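You operate a simulated robot arm through the tools that you are given. There is no shell and no other tool. Be economical: measure what you need, move in short steps, check, and stop when the job is done.

You run a simulated robot arm. Do the job below in one go: nothing can be reset, and whatever is moved stays where it is left.

## Task
Tip the leftover rice into the pail, cover it and scrub the bowl.
Fine: tip all the rice out of the blue soup bowl, no more than 8 ml beside, stand the bowl back and seat the pail lid. Scrub with the wet purple brush till no sauce shows and stand the brush back. Drop, tip, chip, crush or break nothing, tools too; let nothing pinch, strike or weigh on a hand or arm; leave no more than 20 ml spilt. Set down upright: brush. What is to be rubbed or washed off counts as gone when no trace of it is left.

Only the result counts: the job must be done as asked and must still hold three seconds after the hand-in. Knocking over, shifting, dropping, spilling or breaking anything else fails it. A push-on lid holds only when it is set on centred and level and pressed home; a screw cap is set on level and turned clockwise until tight.

## Robot
A 6-joint arm with a four-finger gripper on a trunk, on a base that drives. Base frame: it is fixed to the floor where the robot stands at the start and does not move with it; the origin is under the middle of the robot, x ahead of it, y to its left, z up. Lengths are in mm, angles in rad, forces in N, time in s.
Its first joint turns from -2.897 to 2.897 rad. Places, roughly: brush [1750, -250, 1000]; pail (11x11x12 cm) [1600, -600, 1000]; pail lid (11x11x4 cm) [1500, -800, 900]; soup bowl (15x15x6 cm) [1600, -400, 900]. Payload 3.43 kg.
The tool frame sits at the grasp point between the pads (the TCP): z along the fingers, y along the line on which they close. The tips reach 30 mm beyond it. Largest opening 120 mm; the body of the gripper starts 85 mm behind the TCP.
Orientation is that of the tool frame in the base frame, as a unit quaternion [w, x, y, z]. With the fingers straight down and closing along the base's y, the tool's x points along the base's -x, its y along +y and its z along -z.

## Interface
- The arm moves only by the tool servo_tool. Its argument "increments" is text: rows parted by semicolons, each of 6 numbers parted by spaces: the shift along the tool's x, y, z in mm, then the turn, a rotation vector about the tool's x, y, z in rad. In form: x y z wx wy wz; .... A call has 1 to 8 rows; each row shifts and turns the commanded pose from where the row before left it, along the tool's axes as they then stand. "grip" is the opening, from 0 (shut) to 1 (fully open), set as the call begins (left out, the last holds). A row lasts 0.2 s, in which the tool goes at most 50 mm and 0.15 rad; a call with a longer step from one row to the next is refused whole, and so is a gripper value outside its range. Where a pose cannot be reached the arm comes as near as it can. A force on the tool above 80 N (or 10 N above the force at the start of the call, whichever is more), or a blocked arm, ends the call early, and 0.2 s more pass. The fingers move at their own pace and stop on an object; they squeeze with about 26 N. The grip force told is the motor's: it shows also when the fingers shut on nothing. Time passes only in rows, and 0.2 s behind the last, so rows that do not move let the fingers close. The reply holds the time, the measured pose of the TCP, the force on the tool along the base axes, the opening and the grip force, in the units named above and with some noise, with the torque about the TCP (base axes, N m) and any sound that the robot's microphone picked up, and new pictures: "show" is both (left out), scene, wrist or none.
- Cameras (640 x 400 px; columns grow to the right, rows downward): "scene" is now at [-219.7, 152.3, 1283.7]; the picture's right is [-0.51, -0.86, 0.01], its down [-0.02, 0.00, -1.00] and it looks along [0.86, -0.51, -0.02] (base axes); focal length 255 px, centre (320, 200). "wrist" rides on the gripper at [71, -17, -121] in the tool frame; the picture's right is [0.23, 0.97, 0.00], its down [-0.81, 0.19, -0.55] and it looks along [-0.54, 0.13, 0.83] (tool axes); focal length 275 px, centre (320, 200). There is no depth. A picture from a camera that has moved, and an enlarged one, comes with that camera's place and axes in the base frame and with its lens. The place of the scene camera against the robot may be out by one fixed shift of up to 25 mm in any direction.
- steer(legs): drives the robot by 1 to 6 legs, each [ahead, turn to the left] in mm and rad, along the robot's own axes; the way and the turn of a leg run together, so that a leg with both is an arc; at most 1500 mm and 3.142 rad a leg. The arm and the cameras ride along, it lands a little off, and it stops where it bumps. It gives what a move gives, and a new picture of the scene camera.
- pan_tilt(pan, tilt): turns the head with the scene camera to pan (to the left, within 2.496 rad either way) and tilt (down, from -0.506 to 1.204), counted from straight ahead of the robot. It gives what a move gives, and a new picture of the scene camera.
- zoom(camera, box): a new picture of the part [left, top, right, bottom] of that camera's present view, enlarged. The clock stands still meanwhile.
- finish_job(): hands the job in; it is judged then, once.

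Go step by step. Nothing tells you exact positions but the pictures and the camera data: compare them with the known pose of the tool, close in by small moves and look again before you grip or let go. The budget is 120 turns and 260 pictures, counting those below and the enlarged ones. Unless the task says otherwise, let go and move clear before handing in, and close with one line.

The tools are called after "Emit:" as a command line: name --argument value ..., lists and objects as JSON in quotes. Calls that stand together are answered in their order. servo_tool: Moves the arm, as the interface text tells. Its arguments: {"type":"object","properties":{"increments":{"type":"string"},"grip":{"type":"number"},"show":{"type":"string","enum":["both","scene","wrist","none"]}},"required":["increments"]} The other tools are called the same way: steer (legs) drives the base; pan_tilt (pan, tilt) turns the head that bears the scene camera; zoom (camera, box) takes an enlarged picture of a part of a camera's view; finish_job () hands the job in.

At the start:

```text
t: 0.0
position: [594.6, -422.9, 1250.3]
tcp_rot: [-0.001, -0.001, 1.0, -0.001]
ft_force: [0.0, 0.1, 0.7]
wrist_torque: [0.02, -0.03, 0.0]
gripper_width: 119.9
finger_force: 0.0
robot x, y, heading: [0.1, -0.2, -0.006]
head pan, tilt: [-0.532, 0.007]
```

scene: 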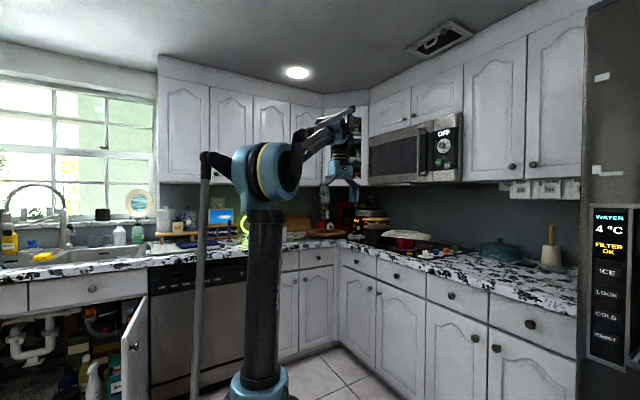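
wrist: 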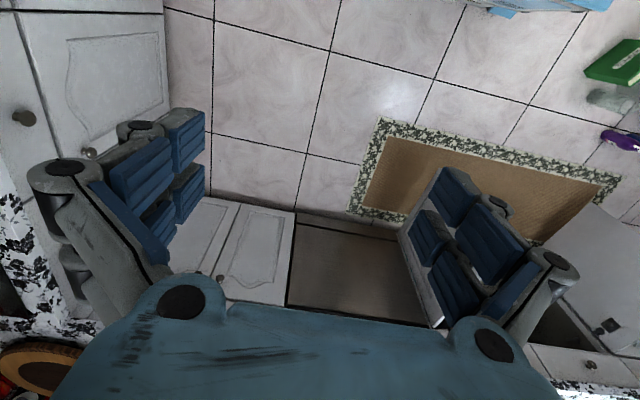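

I start by looking closer at the counter ahead, where the bowl, pail, lid and brush should be.

Emit:
zoom --camera "scene" --box '[150, 180, 390, 330]'

Emit:
pan_tilt --pan -0.3 --tilt 0.4

```text
2.67 times, centred on (270, 255) of scene
camera zoom: at [-219.7, 152.3, 1283.7], right [-0.51, -0.86, 0.01], down [-0.02, 0.0, -1.0], along [0.86, -0.51, -0.02], focal length 679 px, centre (453, 53)
```

zoom: 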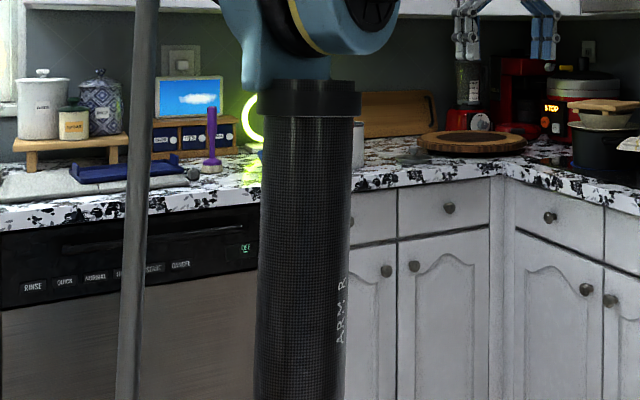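

```text
t: 0.9
position: [579.8, -422.7, 1256.7]
tcp_rot: [0.005, 0.001, 1.0, 0.0]
ft_force: [-0.8, -0.8, 0.0]
wrist_torque: [0.0, -0.03, 0.03]
gripper_width: 119.8
finger_force: 0.0
robot x, y, heading: [1.6, 1.7, 0.001]
head pan, tilt: [-0.3, 0.4]
camera scene: at [-209.3, 170.6, 1247.3], right [-0.3, -0.96, 0.0], down [-0.38, 0.12, -0.92], along [0.87, -0.27, -0.4], focal length 255 px, centre (320, 200)
```

scene: 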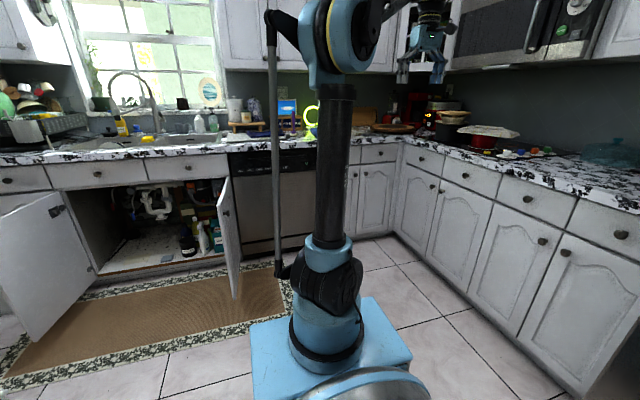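

The brush (purple) stands on the front counter; the trunk hides the rest. I drive to about (930,-480), heading to the right so the camera sees past the column.

Emit:
steer --legs '[[0, -0.47], [1045, 0]]'

Emit:
pan_tilt --pan 0.0 --tilt 0.4

```text
t: 7.9
position: [1268.5, -1115.6, 1255.7]
tcp_rot: [0.005, 0.232, 0.973, -0.002]
ft_force: [-0.2, 0.5, 0.7]
wrist_torque: [0.02, 0.02, 0.03]
gripper_width: 119.9
finger_force: 0.1
robot x, y, heading: [942.2, -476.9, -0.468]
head pan, tilt: [-0.3, 0.4]
camera scene: at [828.8, -230.8, 1247.2], right [-0.69, -0.72, 0.0], down [-0.29, 0.28, -0.92], along [0.66, -0.64, -0.4], focal length 255 px, centre (320, 200)
```

scene: 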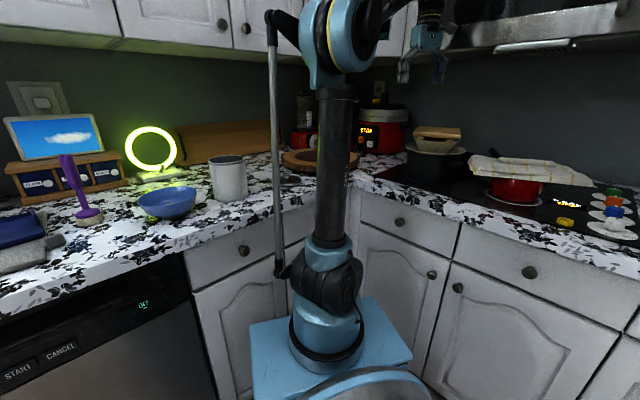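

```text
t: 8.7
position: [1255.5, -1109.2, 1265.3]
tcp_rot: [0.01, 0.233, 0.973, -0.004]
ft_force: [-0.1, -0.1, 0.1]
wrist_torque: [0.01, 0.03, 0.0]
gripper_width: 120.0
finger_force: 0.0
robot x, y, heading: [945.3, -476.3, -0.466]
head pan, tilt: [0.0, 0.4]
camera scene: at [844.8, -208.3, 1247.2], right [-0.45, -0.89, 0.0], down [-0.36, 0.18, -0.92], along [0.82, -0.41, -0.4], focal length 255 px, centre (320, 200)
```

scene: 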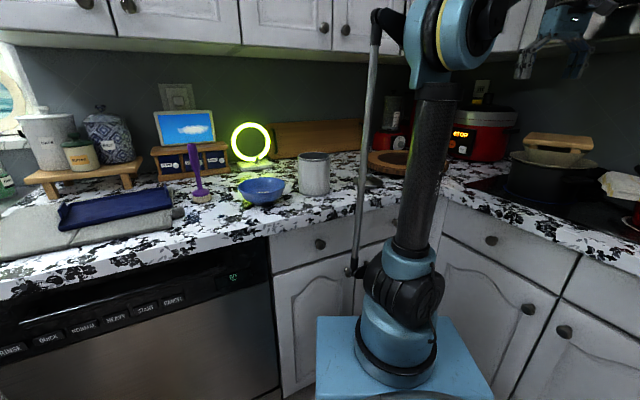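

I now see the brush, blue bowl and pail; the lid seems to be behind the thin pole. Enlarging that part.

Emit:
zoom --camera "scene" --box '[160, 110, 290, 225]'

Emit:
zoom --camera "scene" --box '[280, 130, 430, 225]'

```text
3.48 times, centred on (225, 168) of scene
camera zoom: at [844.8, -208.3, 1247.2], right [-0.45, -0.89, 0.0], down [-0.36, 0.18, -0.92], along [0.82, -0.41, -0.4], focal length 886 px, centre (650, 313)
```

zoom: 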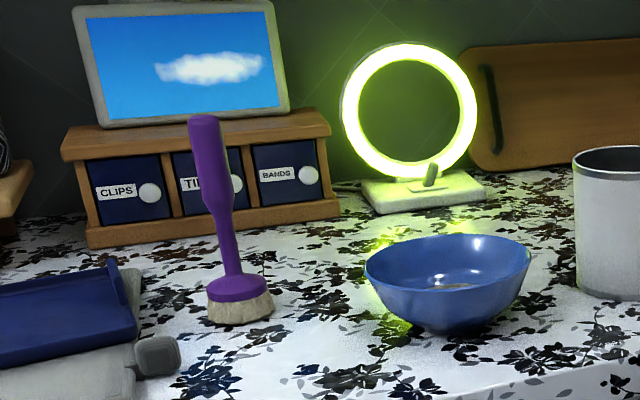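

```text
4.21 times, centred on (355, 178) of scene
camera zoom: at [844.8, -208.3, 1247.2], right [-0.45, -0.89, 0.0], down [-0.36, 0.18, -0.92], along [0.82, -0.41, -0.4], focal length 1073 px, centre (173, 295)
```

zoom: 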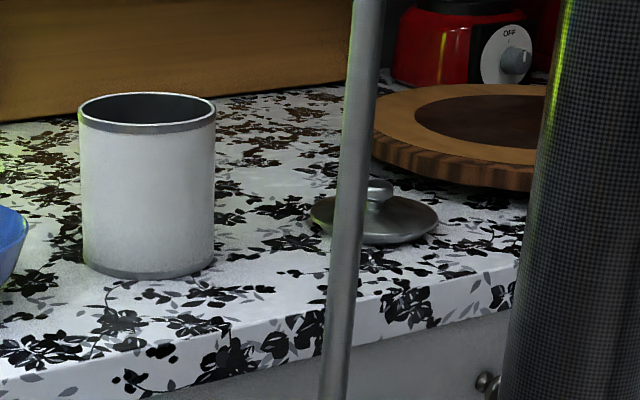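

Scene is clear: brush ≈(1720,-205), bowl ≈(1615,-385), pail ≈(1640,-585), lid ≈(1590,-790). I turn the tool so it closes along base x, and bring the wrist camera over the counter.

Emit:
servo_tool --increments "0 0 0 0 0 0.1376; 0 0 0 0 0 0.1376; 0 0 0 0 0 0.1376; 0 0 0 0 0 0.1376; 0 0 0 0 0 0.1376; 0 0 0 0 0 0.1376; 0 0 0 0 0 0.1376; 0 0 0 0 0 0.1376" --show "none"

Emit:
servo_tool --increments "45 10 0 0 0 0; 45 10 0 0 0 0; 45 10 0 0 0 0; 45 10 0 0 0 0; 45 10 0 0 0 0; 45 10 0 0 0 0; 45 10 0 0 0 0; 45 10 0 0 0 0" --show "none"

Emit:
servo_tool --increments "45 15 0 0 0 0; 45 15 0 0 0 0; 45 15 0 0 0 0; 45 15 0 0 0 0; 45 15 0 0 0 0; 45 15 0 0 0 0; 45 15 0 0 0 0; 45 15 0 0 0 0" --show "both"

```text
t: 10.5
position: [1255.1, -1109.7, 1263.3]
tcp_rot: [0.012, 0.707, 0.707, 0.003]
ft_force: [0.0, 0.0, 0.7]
wrist_torque: [0.0, 0.0, -0.01]
gripper_width: 120.1
finger_force: 0.2
robot x, y, heading: [945.3, -476.1, -0.463]
head pan, tilt: [0.0, 0.4]
```

```text
t: 12.3
position: [1335.8, -747.1, 1260.5]
tcp_rot: [0.011, 0.706, 0.708, 0.001]
ft_force: [-0.5, -0.4, -0.7]
wrist_torque: [0.05, 0.05, 0.02]
gripper_width: 120.0
finger_force: 0.1
robot x, y, heading: [944.6, -474.9, -0.467]
head pan, tilt: [0.0, 0.4]
```

```text
t: 14.1
position: [1455.0, -389.9, 1258.7]
tcp_rot: [0.011, 0.706, 0.708, 0.004]
ft_force: [-0.7, 0.3, 0.5]
wrist_torque: [0.02, -0.03, 0.01]
gripper_width: 120.0
finger_force: 0.1
robot x, y, heading: [941.1, -475.5, -0.467]
head pan, tilt: [0.0, 0.4]
camera scene: at [844.6, -208.2, 1247.2], right [-0.45, -0.89, 0.0], down [-0.36, 0.18, -0.92], along [0.82, -0.41, -0.4], focal length 255 px, centre (320, 200)
camera wrist: at [1434.9, -317.0, 1377.9], right [0.97, 0.23, 0.02], down [0.18, -0.8, 0.57], along [0.15, -0.55, -0.82], focal length 275 px, centre (320, 200)
```

scene: 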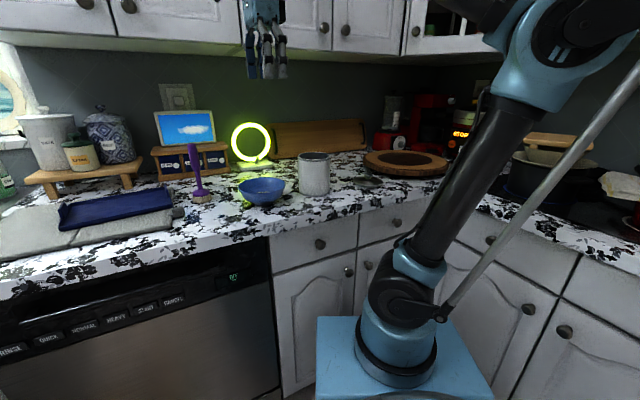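
wrist: 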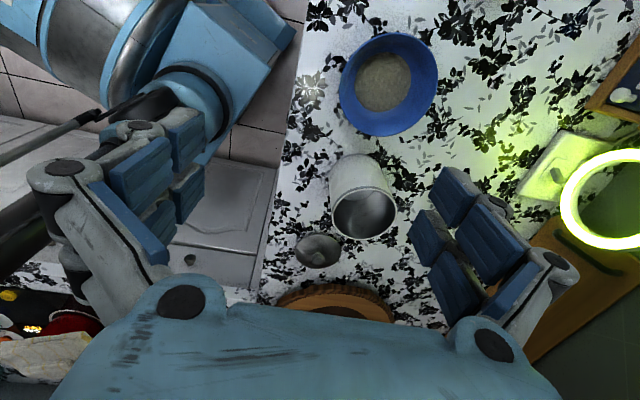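

I see bowl, pail and lid from above; bowl centre near (1557,-378). I go lower for a second view to fix heights.

Emit:
servo_tool --increments "20 28 36 0 0 0; 20 28 36 0 0 0; 20 28 36 0 0 0; 0 0 0 0 0 0" --show "wrist"

```text
t: 15.1
position: [1539.3, -331.8, 1151.8]
tcp_rot: [0.01, 0.706, 0.708, 0.003]
ft_force: [-0.2, -0.5, -0.1]
wrist_torque: [0.01, -0.01, 0.02]
gripper_width: 120.3
finger_force: 0.1
robot x, y, heading: [943.2, -475.3, -0.472]
head pan, tilt: [0.0, 0.4]
camera wrist: at [1520.3, -257.7, 1271.3], right [0.97, 0.23, 0.02], down [0.18, -0.8, 0.57], along [0.15, -0.55, -0.82], focal length 275 px, centre (320, 200)
```

wrist: 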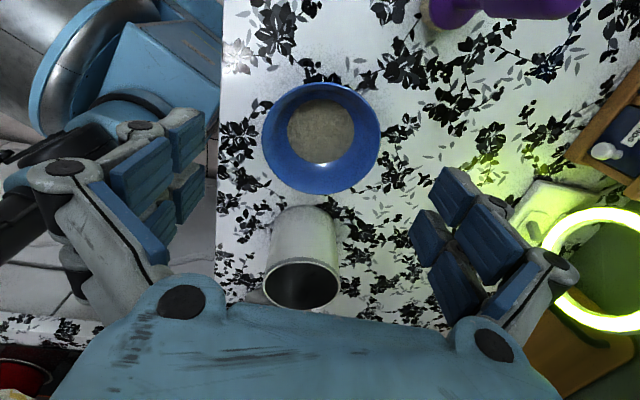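

Bowl rim centre ≈(1557,-377), rim z≈965, diameter ≈142; pail rim ≈(1572,-560), z≈1033. I move over the far rim and tilt the tool to follow the bowl wall.

Emit:
servo_tool --increments "-15 41 29 0 0 0; -15 41 29 0 0 0; -15 41 28 0 0 0; 0 0 0 0.117 0 0; 0 0 0 0.117 0 0; 0 0 0 0.117 0 0; 0 0 0 0 0 0" --grip 0.5

```text
refused: row 1 steps farther than a row can; nothing moved
```

Emit:
servo_tool --increments "-12 31 22 0 0 0; -11 31 22 0 0 0; -11 31 21 0 0 0; -11 30 21 0 0 0; 0 0 0 0.117 0 0; 0 0 0 0.117 0 0; 0 0 0 0.117 0 0; 0 0 0 0 0 0" --grip 0.5

```text
t: 16.9
position: [1664.9, -375.5, 1067.4]
tcp_rot: [-0.113, 0.698, 0.697, -0.121]
ft_force: [1.0, 0.4, 0.2]
wrist_torque: [-0.05, -0.01, 0.0]
gripper_width: 59.9
finger_force: 0.1
robot x, y, heading: [943.8, -476.8, -0.466]
head pan, tilt: [0.0, 0.4]
camera scene: at [844.9, -208.1, 1247.2], right [-0.45, -0.89, 0.0], down [-0.36, 0.18, -0.92], along [0.82, -0.41, -0.4], focal length 255 px, centre (320, 200)
camera wrist: at [1687.4, -302.5, 1187.4], right [0.92, 0.23, -0.32], down [0.36, -0.81, 0.47], along [-0.15, -0.55, -0.82], focal length 275 px, centre (320, 200)
```

scene: 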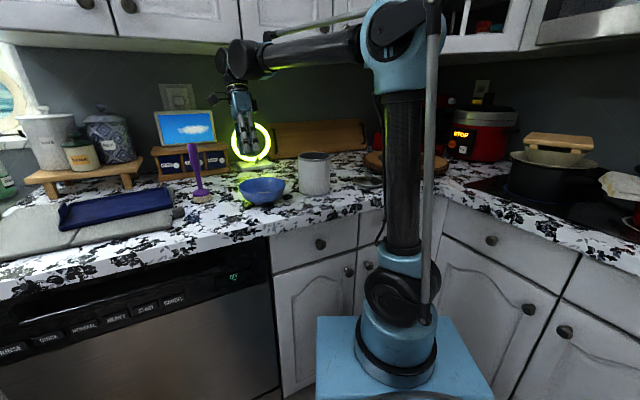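
wrist: 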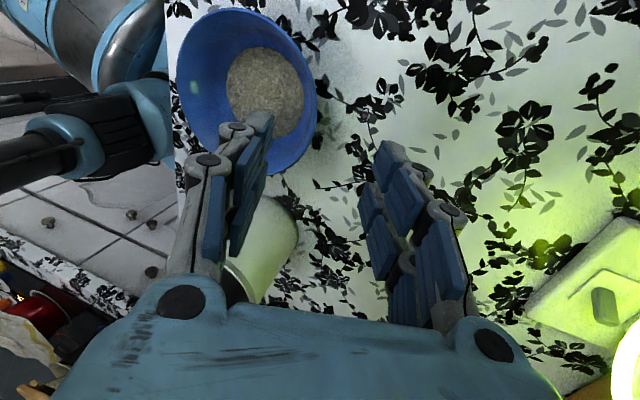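

The tilt is right and the rim lies on the tool axis. I descend 60 mm along the tool and check.

Emit:
servo_tool --increments "0 0 30 0 0 0; 0 0 30 0 0 0; 0 0 0 0 0 0" --show "wrist"

Emit:
zoom --camera "scene" --box '[210, 120, 310, 220]'

```text
t: 17.7
position: [1646.4, -375.3, 1011.9]
tcp_rot: [-0.112, 0.697, 0.698, -0.12]
ft_force: [-0.2, 0.2, -0.4]
wrist_torque: [-0.01, 0.03, 0.02]
gripper_width: 60.0
finger_force: 0.1
robot x, y, heading: [942.8, -475.7, -0.47]
head pan, tilt: [0.0, 0.4]
camera wrist: at [1668.7, -302.9, 1130.3], right [0.92, 0.23, -0.32], down [0.36, -0.81, 0.47], along [-0.15, -0.55, -0.82], focal length 275 px, centre (320, 200)
```

wrist: 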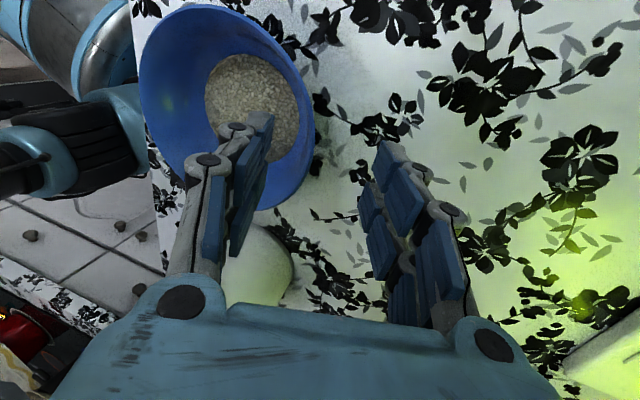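

```text
4.00 times, centred on (260, 170) of scene
camera zoom: at [844.9, -208.1, 1247.2], right [-0.45, -0.89, 0.0], down [-0.36, 0.18, -0.92], along [0.82, -0.41, -0.4], focal length 1019 px, centre (560, 320)
```

zoom: 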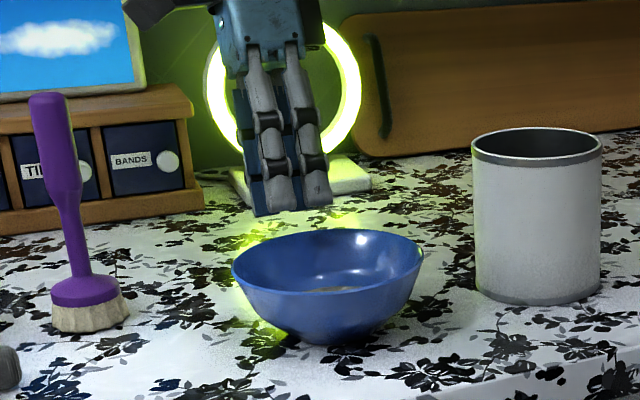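

The rim is slightly toward the inner finger; I shift 5 mm inward, go down 45 mm more and look before closing.

Emit:
servo_tool --increments "2 -5.4 22 0 0 0; 0 0 23 0 0 0; 0 0 0 0 0 0" --show "wrist"

Emit:
zoom --camera "scene" --box '[220, 130, 300, 220]'

```text
t: 18.5
position: [1624.7, -375.4, 972.2]
tcp_rot: [-0.113, 0.698, 0.697, -0.12]
ft_force: [0.1, 0.1, 0.2]
wrist_torque: [-0.02, -0.01, 0.0]
gripper_width: 59.9
finger_force: 0.0
robot x, y, heading: [940.4, -474.1, -0.466]
head pan, tilt: [0.0, 0.4]
camera wrist: at [1648.6, -301.8, 1089.8], right [0.92, 0.23, -0.32], down [0.36, -0.81, 0.47], along [-0.15, -0.55, -0.82], focal length 275 px, centre (320, 200)
```

wrist: 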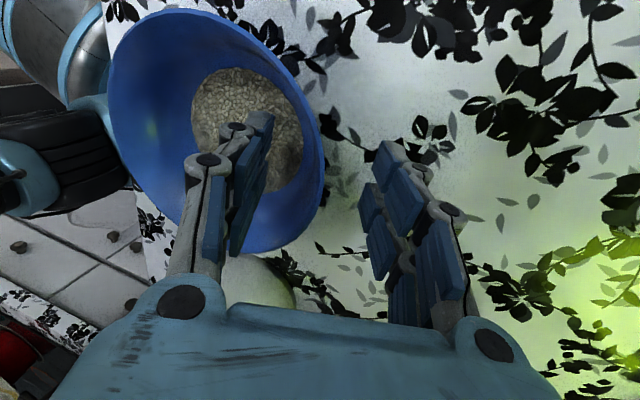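

```text
4.44 times, centred on (260, 175) of scene
camera zoom: at [844.9, -208.1, 1247.2], right [-0.45, -0.89, 0.0], down [-0.36, 0.18, -0.92], along [0.82, -0.41, -0.4], focal length 1132 px, centre (587, 311)
```

zoom: 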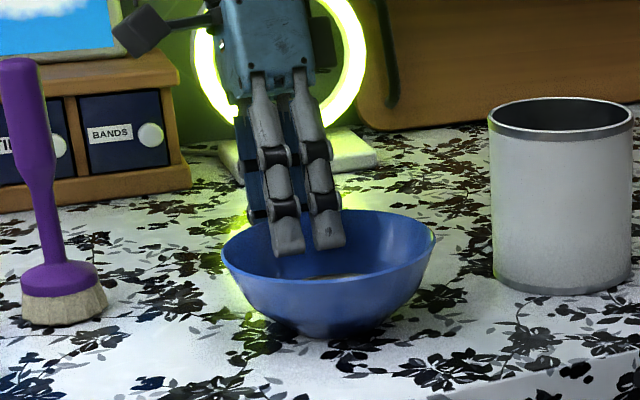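

Inner finger is inside, outer is outside, rim centred. I close the gripper.

Emit:
servo_tool --increments "0 0 0 0 0 0; 0 0 0 0 0 0; 0 0 0 0 0 0" --grip 0 --show "wrist"

Emit:
zoom --camera "scene" --box '[220, 130, 300, 220]'

```text
t: 19.3
position: [1625.5, -375.6, 972.6]
tcp_rot: [-0.112, 0.698, 0.697, -0.12]
ft_force: [-6.6, 0.0, 17.3]
wrist_torque: [0.61, 1.22, 0.13]
gripper_width: 17.1
finger_force: 25.9
robot x, y, heading: [942.5, -471.3, -0.469]
head pan, tilt: [0.0, 0.4]
camera wrist: at [1647.9, -301.9, 1090.7], right [0.92, 0.23, -0.32], down [0.36, -0.81, 0.47], along [-0.15, -0.55, -0.82], focal length 275 px, centre (320, 200)
```

wrist: 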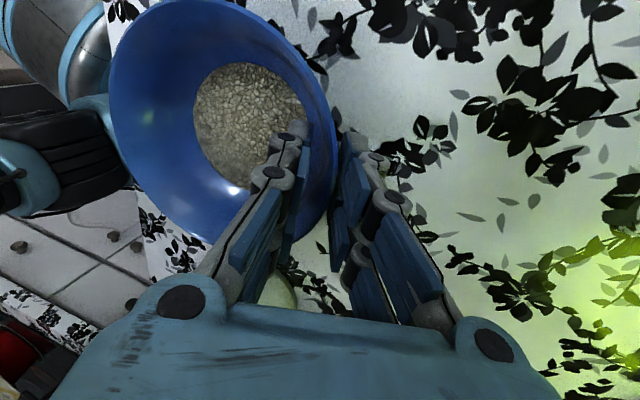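

```text
4.44 times, centred on (260, 175) of scene
camera zoom: at [844.2, -208.1, 1247.1], right [-0.45, -0.89, 0.0], down [-0.36, 0.18, -0.92], along [0.82, -0.41, -0.4], focal length 1132 px, centre (587, 311)
```

zoom: 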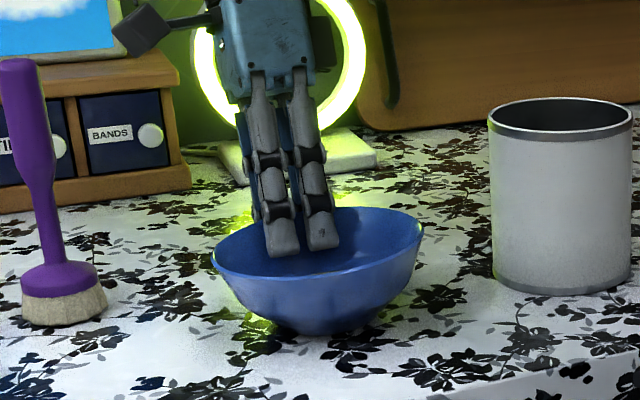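

Gripped with width 17 mm and some preload. I lift gently a little and look how the bowl hangs.

Emit:
servo_tool --increments "0 -2 -5 0 0 0; 0 -3 -8 0 0 0; 0 -4 -10 0 0 0; 0 0 0 0 0 0" --show "wrist"

Emit:
zoom --camera "scene" --box '[220, 130, 300, 220]'

```text
t: 20.3
position: [1624.4, -375.5, 996.3]
tcp_rot: [-0.113, 0.697, 0.697, -0.12]
ft_force: [0.6, -0.2, -2.2]
wrist_torque: [0.01, -0.14, 0.01]
gripper_width: 10.7
finger_force: 25.8
robot x, y, heading: [947.7, -474.8, -0.465]
head pan, tilt: [0.0, 0.4]
camera wrist: at [1647.5, -301.9, 1113.8], right [0.92, 0.23, -0.32], down [0.36, -0.81, 0.47], along [-0.15, -0.55, -0.82], focal length 275 px, centre (320, 200)
```

wrist: 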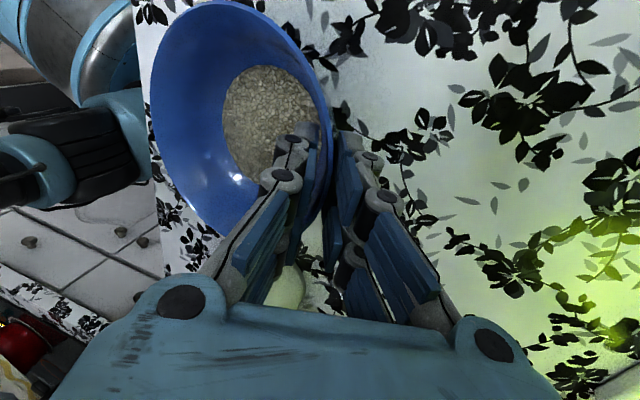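

```text
4.44 times, centred on (260, 175) of scene
camera zoom: at [845.0, -208.1, 1247.2], right [-0.45, -0.89, 0.0], down [-0.36, 0.18, -0.92], along [0.82, -0.41, -0.4], focal length 1132 px, centre (587, 311)
```

zoom: 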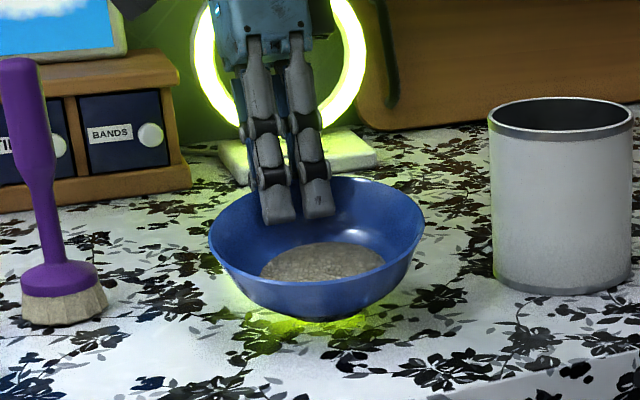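

The bowl hangs securely, tilted ~12° toward the robot with rice contained. I lift it and carry it beside/over the pail at height.

Emit:
servo_tool --increments "0 -14 -38.5 0 0 0; 0 -14 -38.5 0 0 0; 0 -14 -38.5 0 0 0; 0 -14 -38.5 0 0 0; -45 12.7 -4.6 0 0 0; -46 12.7 -4.6 0 0 0; -46 12.7 -4.6 0 0 0; -46 12.7 -4.6 0 0 0"

```text
t: 22.3
position: [1640.8, -529.4, 1181.6]
tcp_rot: [-0.106, 0.685, 0.711, -0.119]
ft_force: [0.1, -0.3, -2.4]
wrist_torque: [0.05, -0.13, 0.02]
gripper_width: 11.0
finger_force: 26.4
robot x, y, heading: [941.2, -469.9, -0.451]
head pan, tilt: [0.0, 0.4]
stopped in row 8: the arm was blocked; the commanded pose is now the measured one
camera scene: at [773.6, -173.4, 1238.6], right [-0.43, -0.9, 0.0], down [-0.31, 0.15, -0.94], along [0.84, -0.41, -0.35], focal length 255 px, centre (320, 200)
camera wrist: at [1660.3, -455.0, 1297.5], right [0.91, 0.26, -0.31], down [0.39, -0.79, 0.48], along [-0.12, -0.56, -0.82], focal length 275 px, centre (320, 200)
```

scene: 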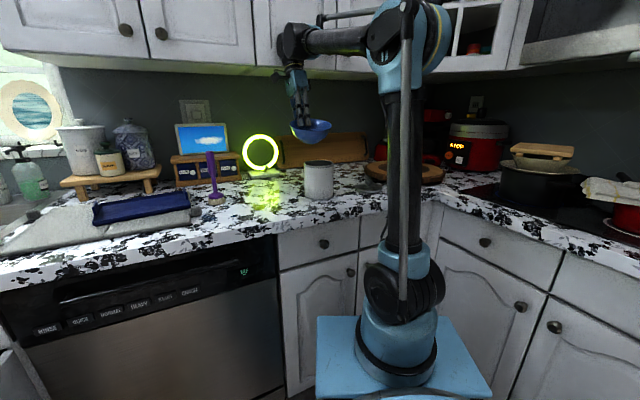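
wrist: 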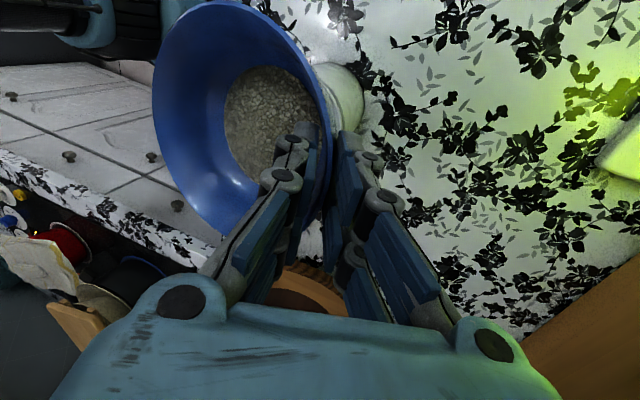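

The wrist bumped the upper cabinet and the robot rocked back a bit. I back off toward the robot and down.

Emit:
servo_tool --increments "0 -9 13 0 0 0; 0 -9 13 0 0 0; 0 -18 7 0 0 0; 0 0 0 0 0 0; 0 0 0 0 0 0"

```text
t: 23.5
position: [1635.0, -553.7, 1132.9]
tcp_rot: [-0.12, 0.688, 0.705, -0.124]
ft_force: [-0.8, -0.5, -1.3]
wrist_torque: [0.03, -0.12, 0.03]
gripper_width: 10.7
finger_force: 26.1
robot x, y, heading: [944.8, -474.9, -0.464]
head pan, tilt: [0.0, 0.4]
camera scene: at [832.4, -206.2, 1246.4], right [-0.44, -0.9, 0.0], down [-0.35, 0.18, -0.92], along [0.82, -0.41, -0.4], focal length 255 px, centre (320, 200)
camera wrist: at [1657.9, -480.9, 1252.6], right [0.91, 0.25, -0.33], down [0.39, -0.8, 0.46], along [-0.15, -0.54, -0.83], focal length 275 px, centre (320, 200)
```

scene: 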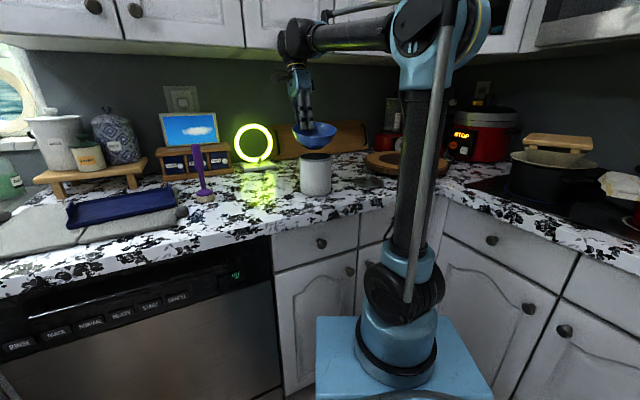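
wrist: 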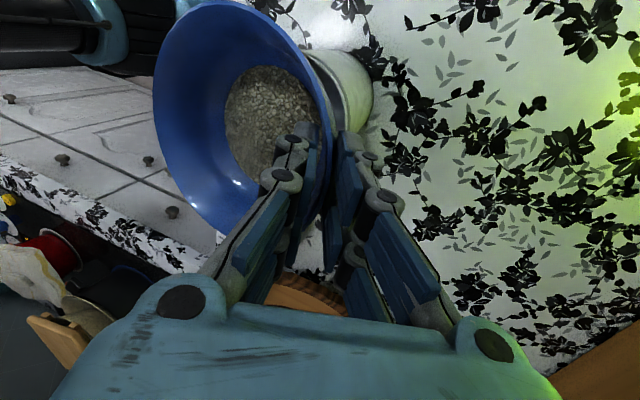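

Robot has settled. Now I tilt gradually to about 44° while keeping the near lip over the pail.

Emit:
servo_tool --increments "-3 -2.4 -6.6 -0.14 0 0; -3 3.9 -5.9 -0.14 0 0; 0 24.6 -6.7 -0.14 0 0; 0 14.5 -7 -0.14 0 0; 0 0 0 0 0 0"

Emit:
zoom --camera "scene" --box '[260, 80, 370, 210]'

```text
t: 24.7
position: [1676.4, -552.1, 1162.2]
tcp_rot: [0.078, 0.693, 0.713, 0.076]
ft_force: [0.2, -0.5, -1.7]
wrist_torque: [0.01, -0.07, -0.04]
gripper_width: 10.7
finger_force: 25.9
robot x, y, heading: [937.5, -474.7, -0.455]
head pan, tilt: [0.0, 0.4]
camera scene: at [839.6, -206.7, 1247.2], right [-0.44, -0.9, 0.0], down [-0.36, 0.18, -0.92], along [0.82, -0.4, -0.4], focal length 255 px, centre (320, 200)
camera wrist: at [1631.7, -481.8, 1275.3], right [0.94, 0.26, 0.21], down [0.09, -0.81, 0.58], along [0.32, -0.53, -0.78], focal length 275 px, centre (320, 200)
```

scene: 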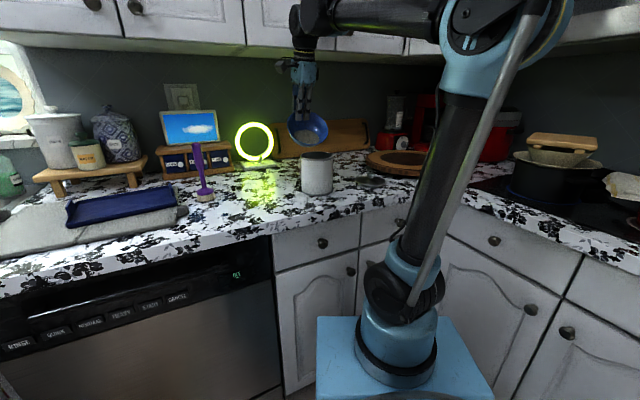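
wrist: 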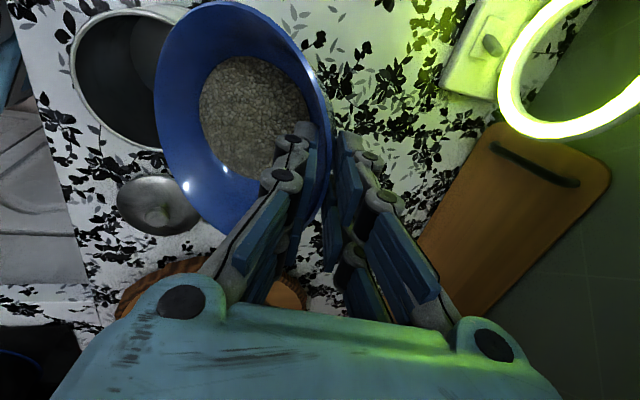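

```text
3.08 times, centred on (315, 145) of scene
camera zoom: at [839.6, -206.7, 1247.2], right [-0.44, -0.9, 0.0], down [-0.36, 0.18, -0.92], along [0.82, -0.4, -0.4], focal length 784 px, centre (335, 369)
```

zoom: 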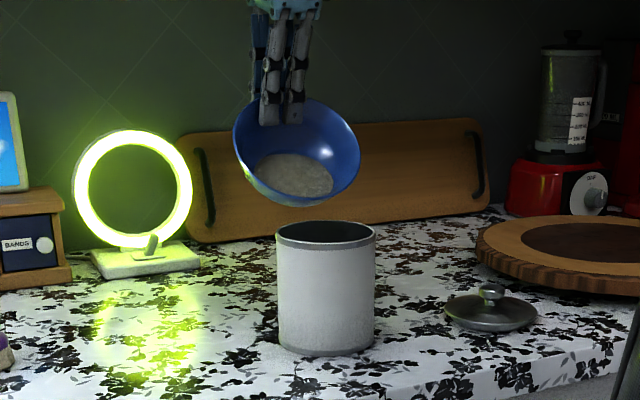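

Lip is just above the pail; pail centre ≈(1572,-559). I continue tilting to about 60° and watch the rice.

Emit:
servo_tool --increments "-4 -9.7 -7.2 -0.14 0 0; 0 -11.6 -14.9 -0.14 0 0; 0 0 0 0 0 0; 0 0 0 0 0 0" --show "wrist"

Emit:
zoom --camera "scene" --box '[260, 80, 370, 210]'

```text
t: 25.7
position: [1650.4, -559.2, 1177.1]
tcp_rot: [0.173, 0.675, 0.695, 0.176]
ft_force: [-0.6, -1.2, -2.3]
wrist_torque: [-0.02, 0.0, 0.03]
gripper_width: 10.9
finger_force: 25.4
robot x, y, heading: [943.2, -476.7, -0.46]
head pan, tilt: [0.0, 0.4]
camera wrist: at [1575.2, -487.8, 1273.7], right [0.85, 0.26, 0.46], down [-0.07, -0.81, 0.58], along [0.52, -0.53, -0.67], focal length 275 px, centre (320, 200)
```

wrist: 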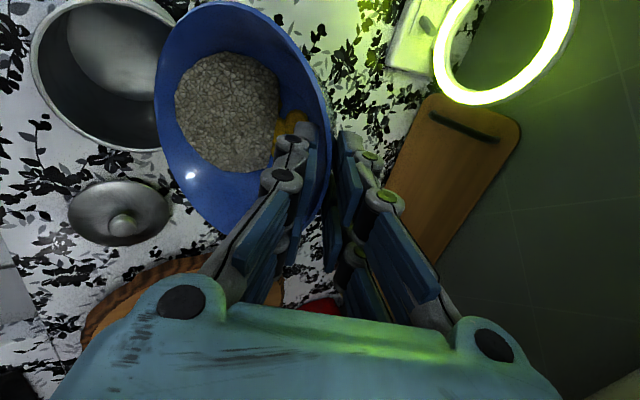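

```text
3.08 times, centred on (315, 145) of scene
camera zoom: at [840.2, -206.7, 1247.2], right [-0.44, -0.9, 0.0], down [-0.36, 0.18, -0.92], along [0.82, -0.4, -0.4], focal length 784 px, centre (335, 369)
```

zoom: 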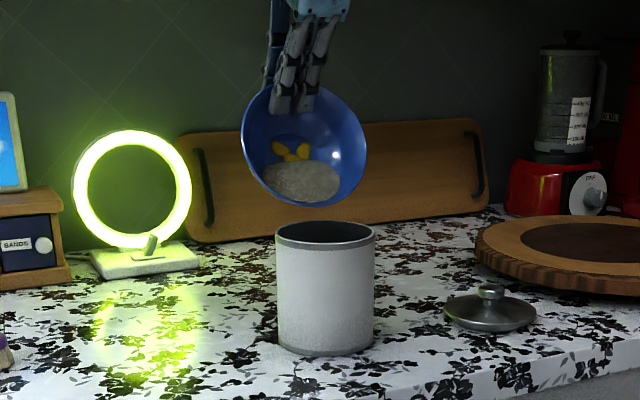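

Rice begins sliding to the lip, still in the bowl. Continue tilting to ~76°, shifting 4 mm more toward the pail middle.

Emit:
servo_tool --increments "-4 -10.8 -15.9 -0.14 0 0; 0 -11.9 -16 -0.14 0 0; 0 0 0 0 0 0; 0 0 0 0 0 0" --show "wrist"

Emit:
zoom --camera "scene" --box '[260, 80, 370, 210]'

```text
t: 26.7
position: [1612.3, -562.9, 1191.5]
tcp_rot: [0.266, 0.644, 0.664, 0.271]
ft_force: [-1.0, -0.6, -2.1]
wrist_torque: [-0.01, 0.06, 0.0]
gripper_width: 10.5
finger_force: 26.5
robot x, y, heading: [940.2, -474.4, -0.454]
head pan, tilt: [0.0, 0.4]
camera wrist: at [1514.4, -494.0, 1264.5], right [0.69, 0.25, 0.68], down [-0.23, -0.82, 0.53], along [0.69, -0.52, -0.5], focal length 275 px, centre (320, 200)
```

wrist: 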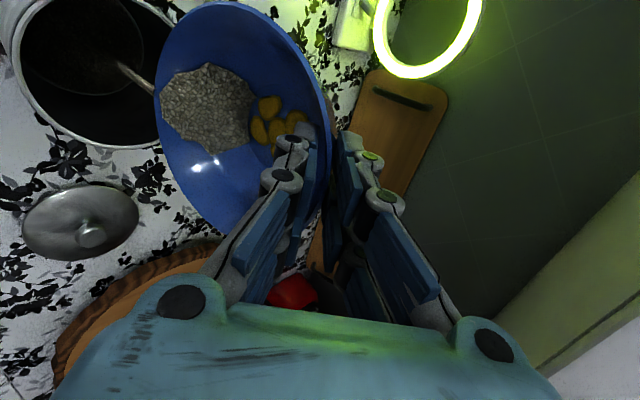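

```text
3.08 times, centred on (315, 145) of scene
camera zoom: at [840.4, -206.6, 1247.1], right [-0.44, -0.9, 0.0], down [-0.36, 0.18, -0.92], along [0.82, -0.4, -0.4], focal length 784 px, centre (335, 369)
```

zoom: 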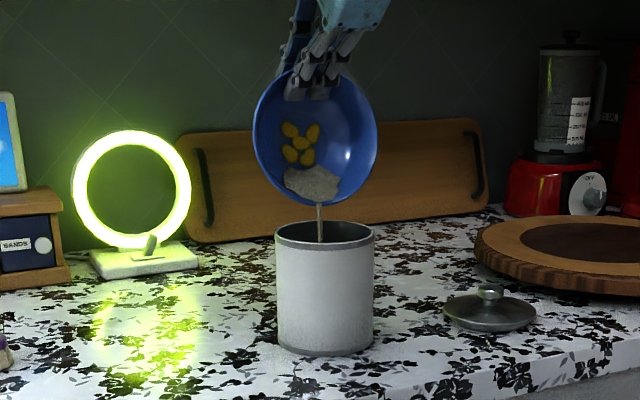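

A stream now falls centrally into the pail. I tilt a bit more and wait for it to flow.

Emit:
servo_tool --increments "0 0 0 0 0 0; 0 0 0 0 0 0; 0 -11 -16 -0.14 0 0; 0 0 0 0 0 0; 0 0 0 0 0 0; 0 0 0 0 0 0; 0 0 0 0 0 0; 0 0 0 0 0 0" --show "wrist"

Emit:
zoom --camera "scene" --box '[260, 80, 370, 210]'

```text
t: 28.5
position: [1594.5, -564.3, 1194.2]
tcp_rot: [0.309, 0.625, 0.643, 0.317]
ft_force: [0.6, 0.0, -2.0]
wrist_torque: [0.03, 0.03, -0.04]
gripper_width: 10.9
finger_force: 25.5
robot x, y, heading: [941.4, -475.4, -0.458]
head pan, tilt: [0.0, 0.4]
camera wrist: at [1486.6, -495.3, 1253.8], right [0.58, 0.25, 0.77], down [-0.3, -0.82, 0.49], along [0.75, -0.52, -0.4], focal length 275 px, centre (320, 200)
```

wrist: 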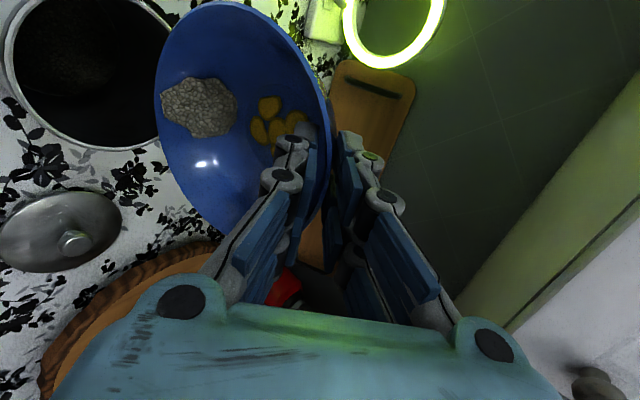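

```text
3.08 times, centred on (315, 145) of scene
camera zoom: at [840.3, -206.6, 1247.1], right [-0.44, -0.9, 0.0], down [-0.36, 0.18, -0.92], along [0.82, -0.4, -0.4], focal length 784 px, centre (335, 369)
```

zoom: 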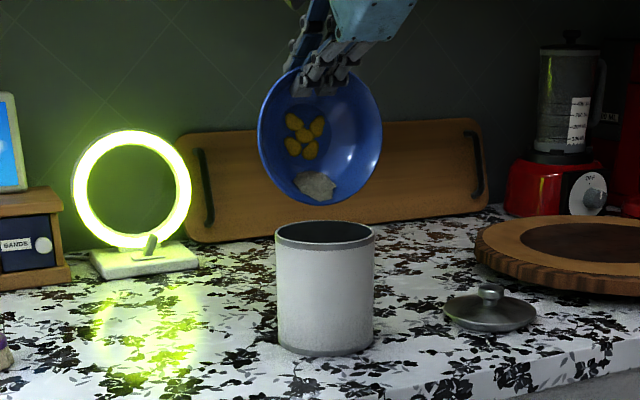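

Flow follows the tilt; all going in the pail. I keep rotating about the lip, with pauses.

Emit:
servo_tool --increments "0 -11.2 -15.6 -0.14 0 0; 0 0 0 0 0 0; 0 0 0 0 0 0; 0 -11.2 -15.6 -0.14 0 0; 0 0 0 0 0 0; 0 0 0 0 0 0; 0 -11.2 -15.6 -0.14 0 0; 0 0 0 0 0 0" --show "wrist"

Emit:
zoom --camera "scene" --box '[260, 80, 370, 210]'

```text
t: 30.3
position: [1537.0, -571.1, 1189.7]
tcp_rot: [0.433, 0.546, 0.563, 0.444]
ft_force: [-0.1, -0.1, -1.2]
wrist_torque: [0.03, 0.08, 0.0]
gripper_width: 10.8
finger_force: 25.6
robot x, y, heading: [941.0, -475.5, -0.458]
head pan, tilt: [0.0, 0.4]
camera wrist: at [1414.2, -501.8, 1199.6], right [0.22, 0.24, 0.95], down [-0.47, -0.82, 0.32], along [0.86, -0.51, -0.07], focal length 275 px, centre (320, 200)
```

wrist: 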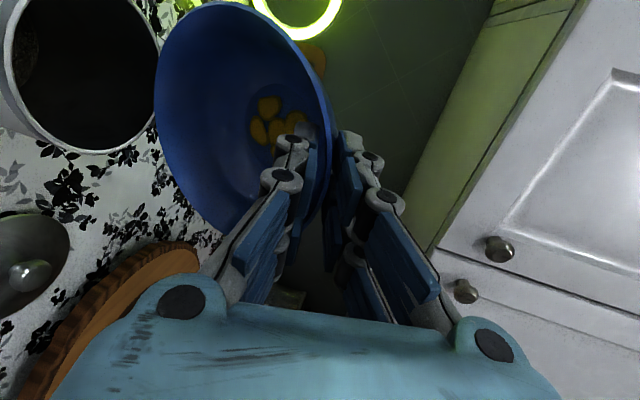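

```text
3.08 times, centred on (315, 145) of scene
camera zoom: at [840.2, -206.7, 1247.1], right [-0.44, -0.9, 0.0], down [-0.36, 0.18, -0.92], along [0.82, -0.4, -0.4], focal length 784 px, centre (335, 369)
```

zoom: 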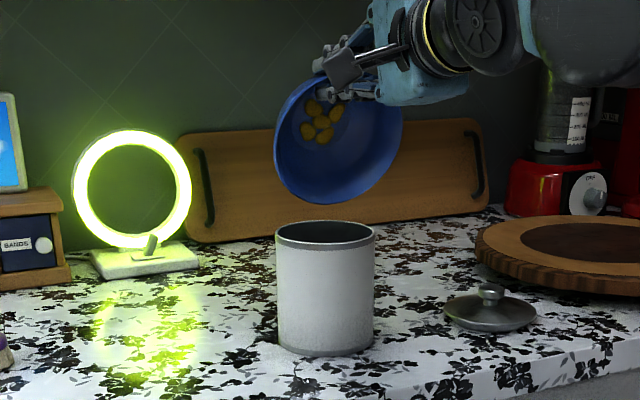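

The rice appears all out, only yellow sauce spots remain. Checking enlarged.

Emit:
zoom --camera "wrist" --box '[0, 0, 340, 240]'

Emit:
zoom --camera "scene" --box '[290, 90, 350, 195]'

```text
1.67 times, centred on (170, 120) of wrist
camera zoom: at [1414.2, -501.8, 1199.6], right [0.22, 0.24, 0.95], down [-0.47, -0.82, 0.32], along [0.86, -0.51, -0.07], focal length 459 px, centre (570, 333)
```

zoom: 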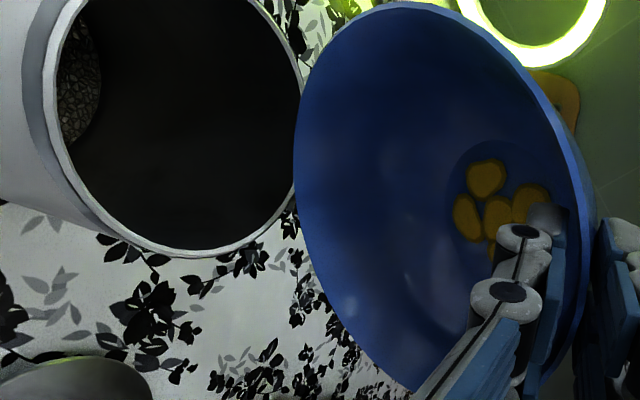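

```text
3.81 times, centred on (320, 142) of scene
camera zoom: at [840.2, -206.7, 1247.1], right [-0.44, -0.9, 0.0], down [-0.36, 0.18, -0.92], along [0.82, -0.4, -0.4], focal length 970 px, centre (320, 419)
```

zoom: 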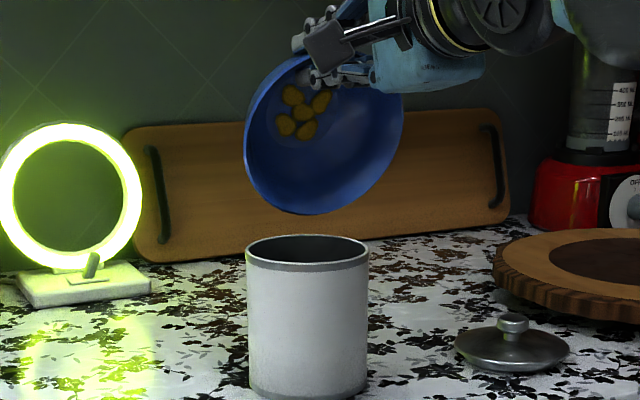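

Bowl is clear of rice; one further tilt with a short hold to be sure, then I rotate back.

Emit:
servo_tool --increments "0 -10.7 -16 -0.14 0 0; 0 0 0 0 0 0; 0 0 0 0 0 0; 0 10.7 16 0.14 0 0; 0 10.7 16 0.14 0 0; 0 10.7 16 0.14 0 0; 0 10.7 16 0.14 0 0; 0 10.7 16 0.14 0 0" --show "scene"

Emit:
servo_tool --increments "0 10.7 16 0.14 0 0; 0 10.7 16 0.14 0 0; 0 10.7 16 0.14 0 0; 0 10.7 16 0.14 0 0; 46 0 0 0 0 0; 46 0 0 0 0 0; 46 0 0 0 0 0; 46 0 0 0 0 0"

```text
t: 32.1
position: [1635.2, -560.8, 1206.8]
tcp_rot: [0.265, 0.644, 0.664, 0.27]
ft_force: [-0.9, 1.2, -1.1]
wrist_torque: [0.03, 0.0, 0.0]
gripper_width: 10.5
finger_force: 26.2
out of reach, approached as far as the arm can: row 1
robot x, y, heading: [942.8, -476.2, -0.459]
head pan, tilt: [0.0, 0.4]
camera scene: at [839.8, -206.5, 1247.1], right [-0.44, -0.9, 0.0], down [-0.36, 0.18, -0.92], along [0.82, -0.4, -0.4], focal length 255 px, centre (320, 200)
```

scene: 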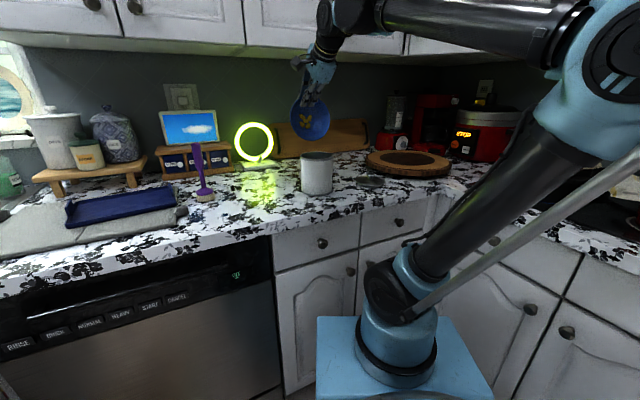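

```text
t: 33.9
position: [1700.8, -374.9, 1176.5]
tcp_rot: [0.078, 0.694, 0.712, 0.075]
ft_force: [0.2, -0.2, -1.3]
wrist_torque: [0.02, -0.02, 0.0]
gripper_width: 10.7
finger_force: 25.8
robot x, y, heading: [941.8, -475.0, -0.457]
head pan, tilt: [0.0, 0.4]
camera scene: at [840.4, -206.8, 1247.2], right [-0.44, -0.9, 0.0], down [-0.36, 0.18, -0.92], along [0.82, -0.4, -0.4], focal length 255 px, centre (320, 200)
camera wrist: at [1656.7, -304.3, 1289.4], right [0.94, 0.26, 0.21], down [0.09, -0.81, 0.58], along [0.32, -0.53, -0.78], focal length 275 px, centre (320, 200)
```

scene: 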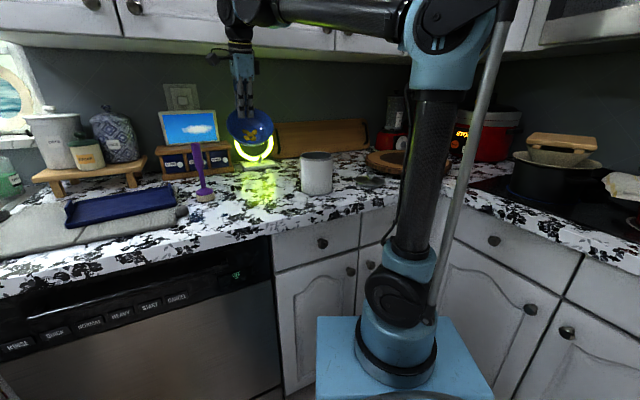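
wrist: 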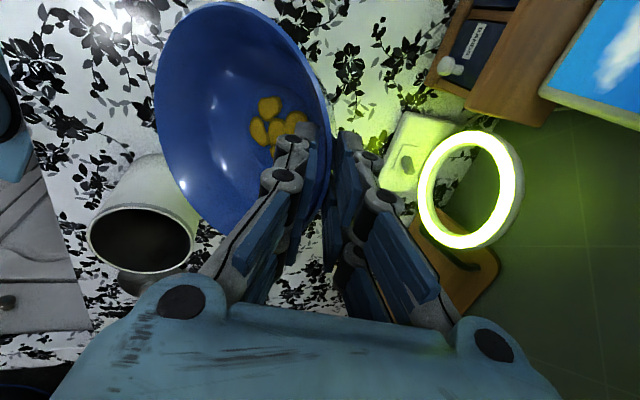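

Bowl empty, sauce visible. I lower it over its old place while levelling the bowl.

Emit:
servo_tool --increments "0 -23.8 25.6 0.14 0 0; 0 -20 28.7 0.14 0 0; 0 -12.9 31 0.14 0 0; 0 -4.4 27.5 0.14 0 0; 0 3.9 25.2 0.14 0 0; 0 5 20 0.06 0 0; 0 0 0 0 0 0"

Emit:
zoom --camera "scene" --box '[220, 110, 310, 220]'

```text
t: 35.5
position: [1627.4, -369.5, 1014.5]
tcp_rot: [-0.17, 0.68, 0.694, -0.162]
ft_force: [0.3, 0.5, -2.0]
wrist_torque: [-0.02, -0.12, -0.03]
gripper_width: 10.7
finger_force: 26.2
out of reach, approached as far as the arm can: row 6
robot x, y, heading: [940.7, -475.3, -0.455]
head pan, tilt: [0.0, 0.4]
camera scene: at [840.4, -206.6, 1247.2], right [-0.44, -0.9, 0.0], down [-0.36, 0.18, -0.92], along [0.82, -0.4, -0.4], focal length 255 px, centre (320, 200)
camera wrist: at [1666.2, -298.3, 1129.2], right [0.86, 0.25, -0.44], down [0.44, -0.81, 0.39], along [-0.26, -0.53, -0.81], focal length 275 px, centre (320, 200)
```

scene: 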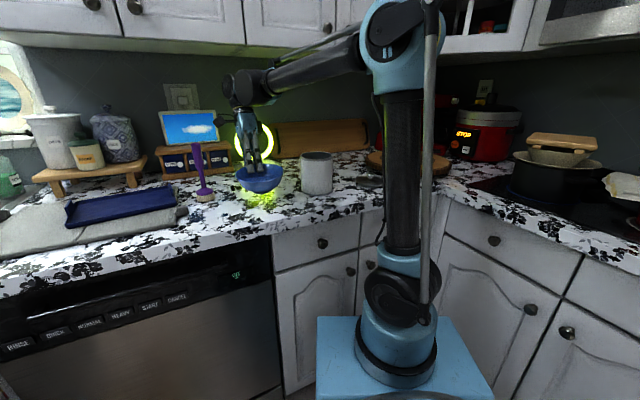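
wrist: 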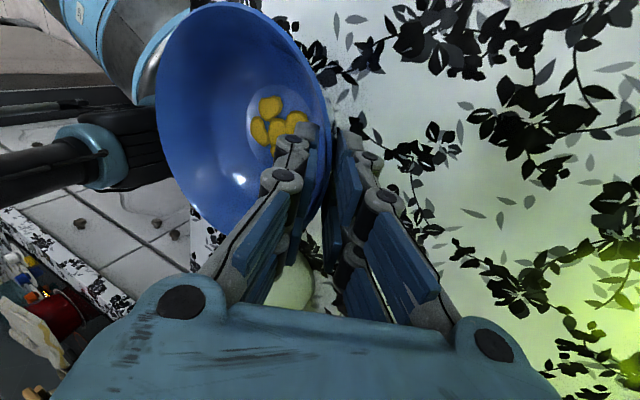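

```text
3.64 times, centred on (265, 165) of scene
camera zoom: at [840.4, -206.6, 1247.2], right [-0.44, -0.9, 0.0], down [-0.36, 0.18, -0.92], along [0.82, -0.4, -0.4], focal length 926 px, centre (520, 327)
```

zoom: 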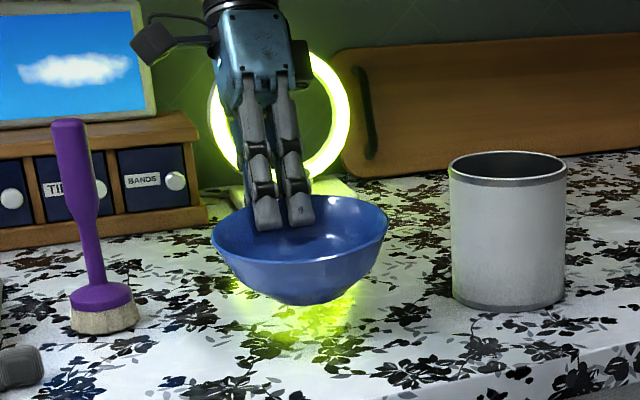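

Bowl is nearly level above its place. Lowering slowly until contact.

Emit:
servo_tool --increments "0 4.5 8.9 0.03 0 0; 0 4.5 8.9 0.03 0 0; 0 4.5 8.9 0 0 0; 0 0 0 0 0 0" --show "none"

Emit:
zoom --camera "scene" --box '[220, 110, 310, 220]'

```text
t: 36.5
position: [1623.0, -357.2, 984.2]
tcp_rot: [-0.178, 0.681, 0.692, -0.159]
ft_force: [-0.4, -0.2, -1.9]
wrist_torque: [0.01, -0.13, -0.02]
gripper_width: 10.3
finger_force: 26.0
out of reach, approached as far as the arm can: row 1, 2
robot x, y, heading: [938.1, -471.4, -0.454]
head pan, tilt: [0.0, 0.4]
```

```text
3.64 times, centred on (265, 165) of scene
camera zoom: at [840.4, -206.6, 1247.2], right [-0.44, -0.9, 0.0], down [-0.36, 0.18, -0.92], along [0.82, -0.4, -0.4], focal length 926 px, centre (520, 327)
```

zoom: 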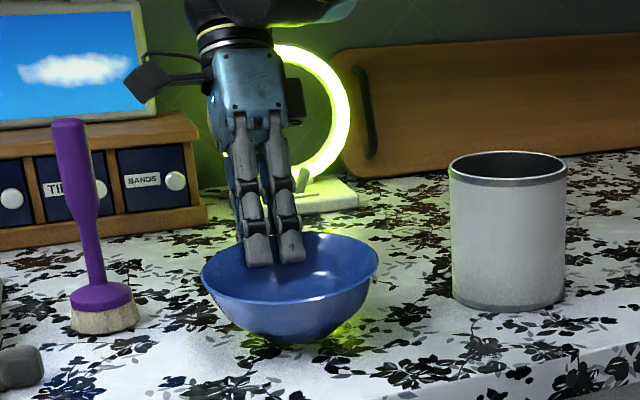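

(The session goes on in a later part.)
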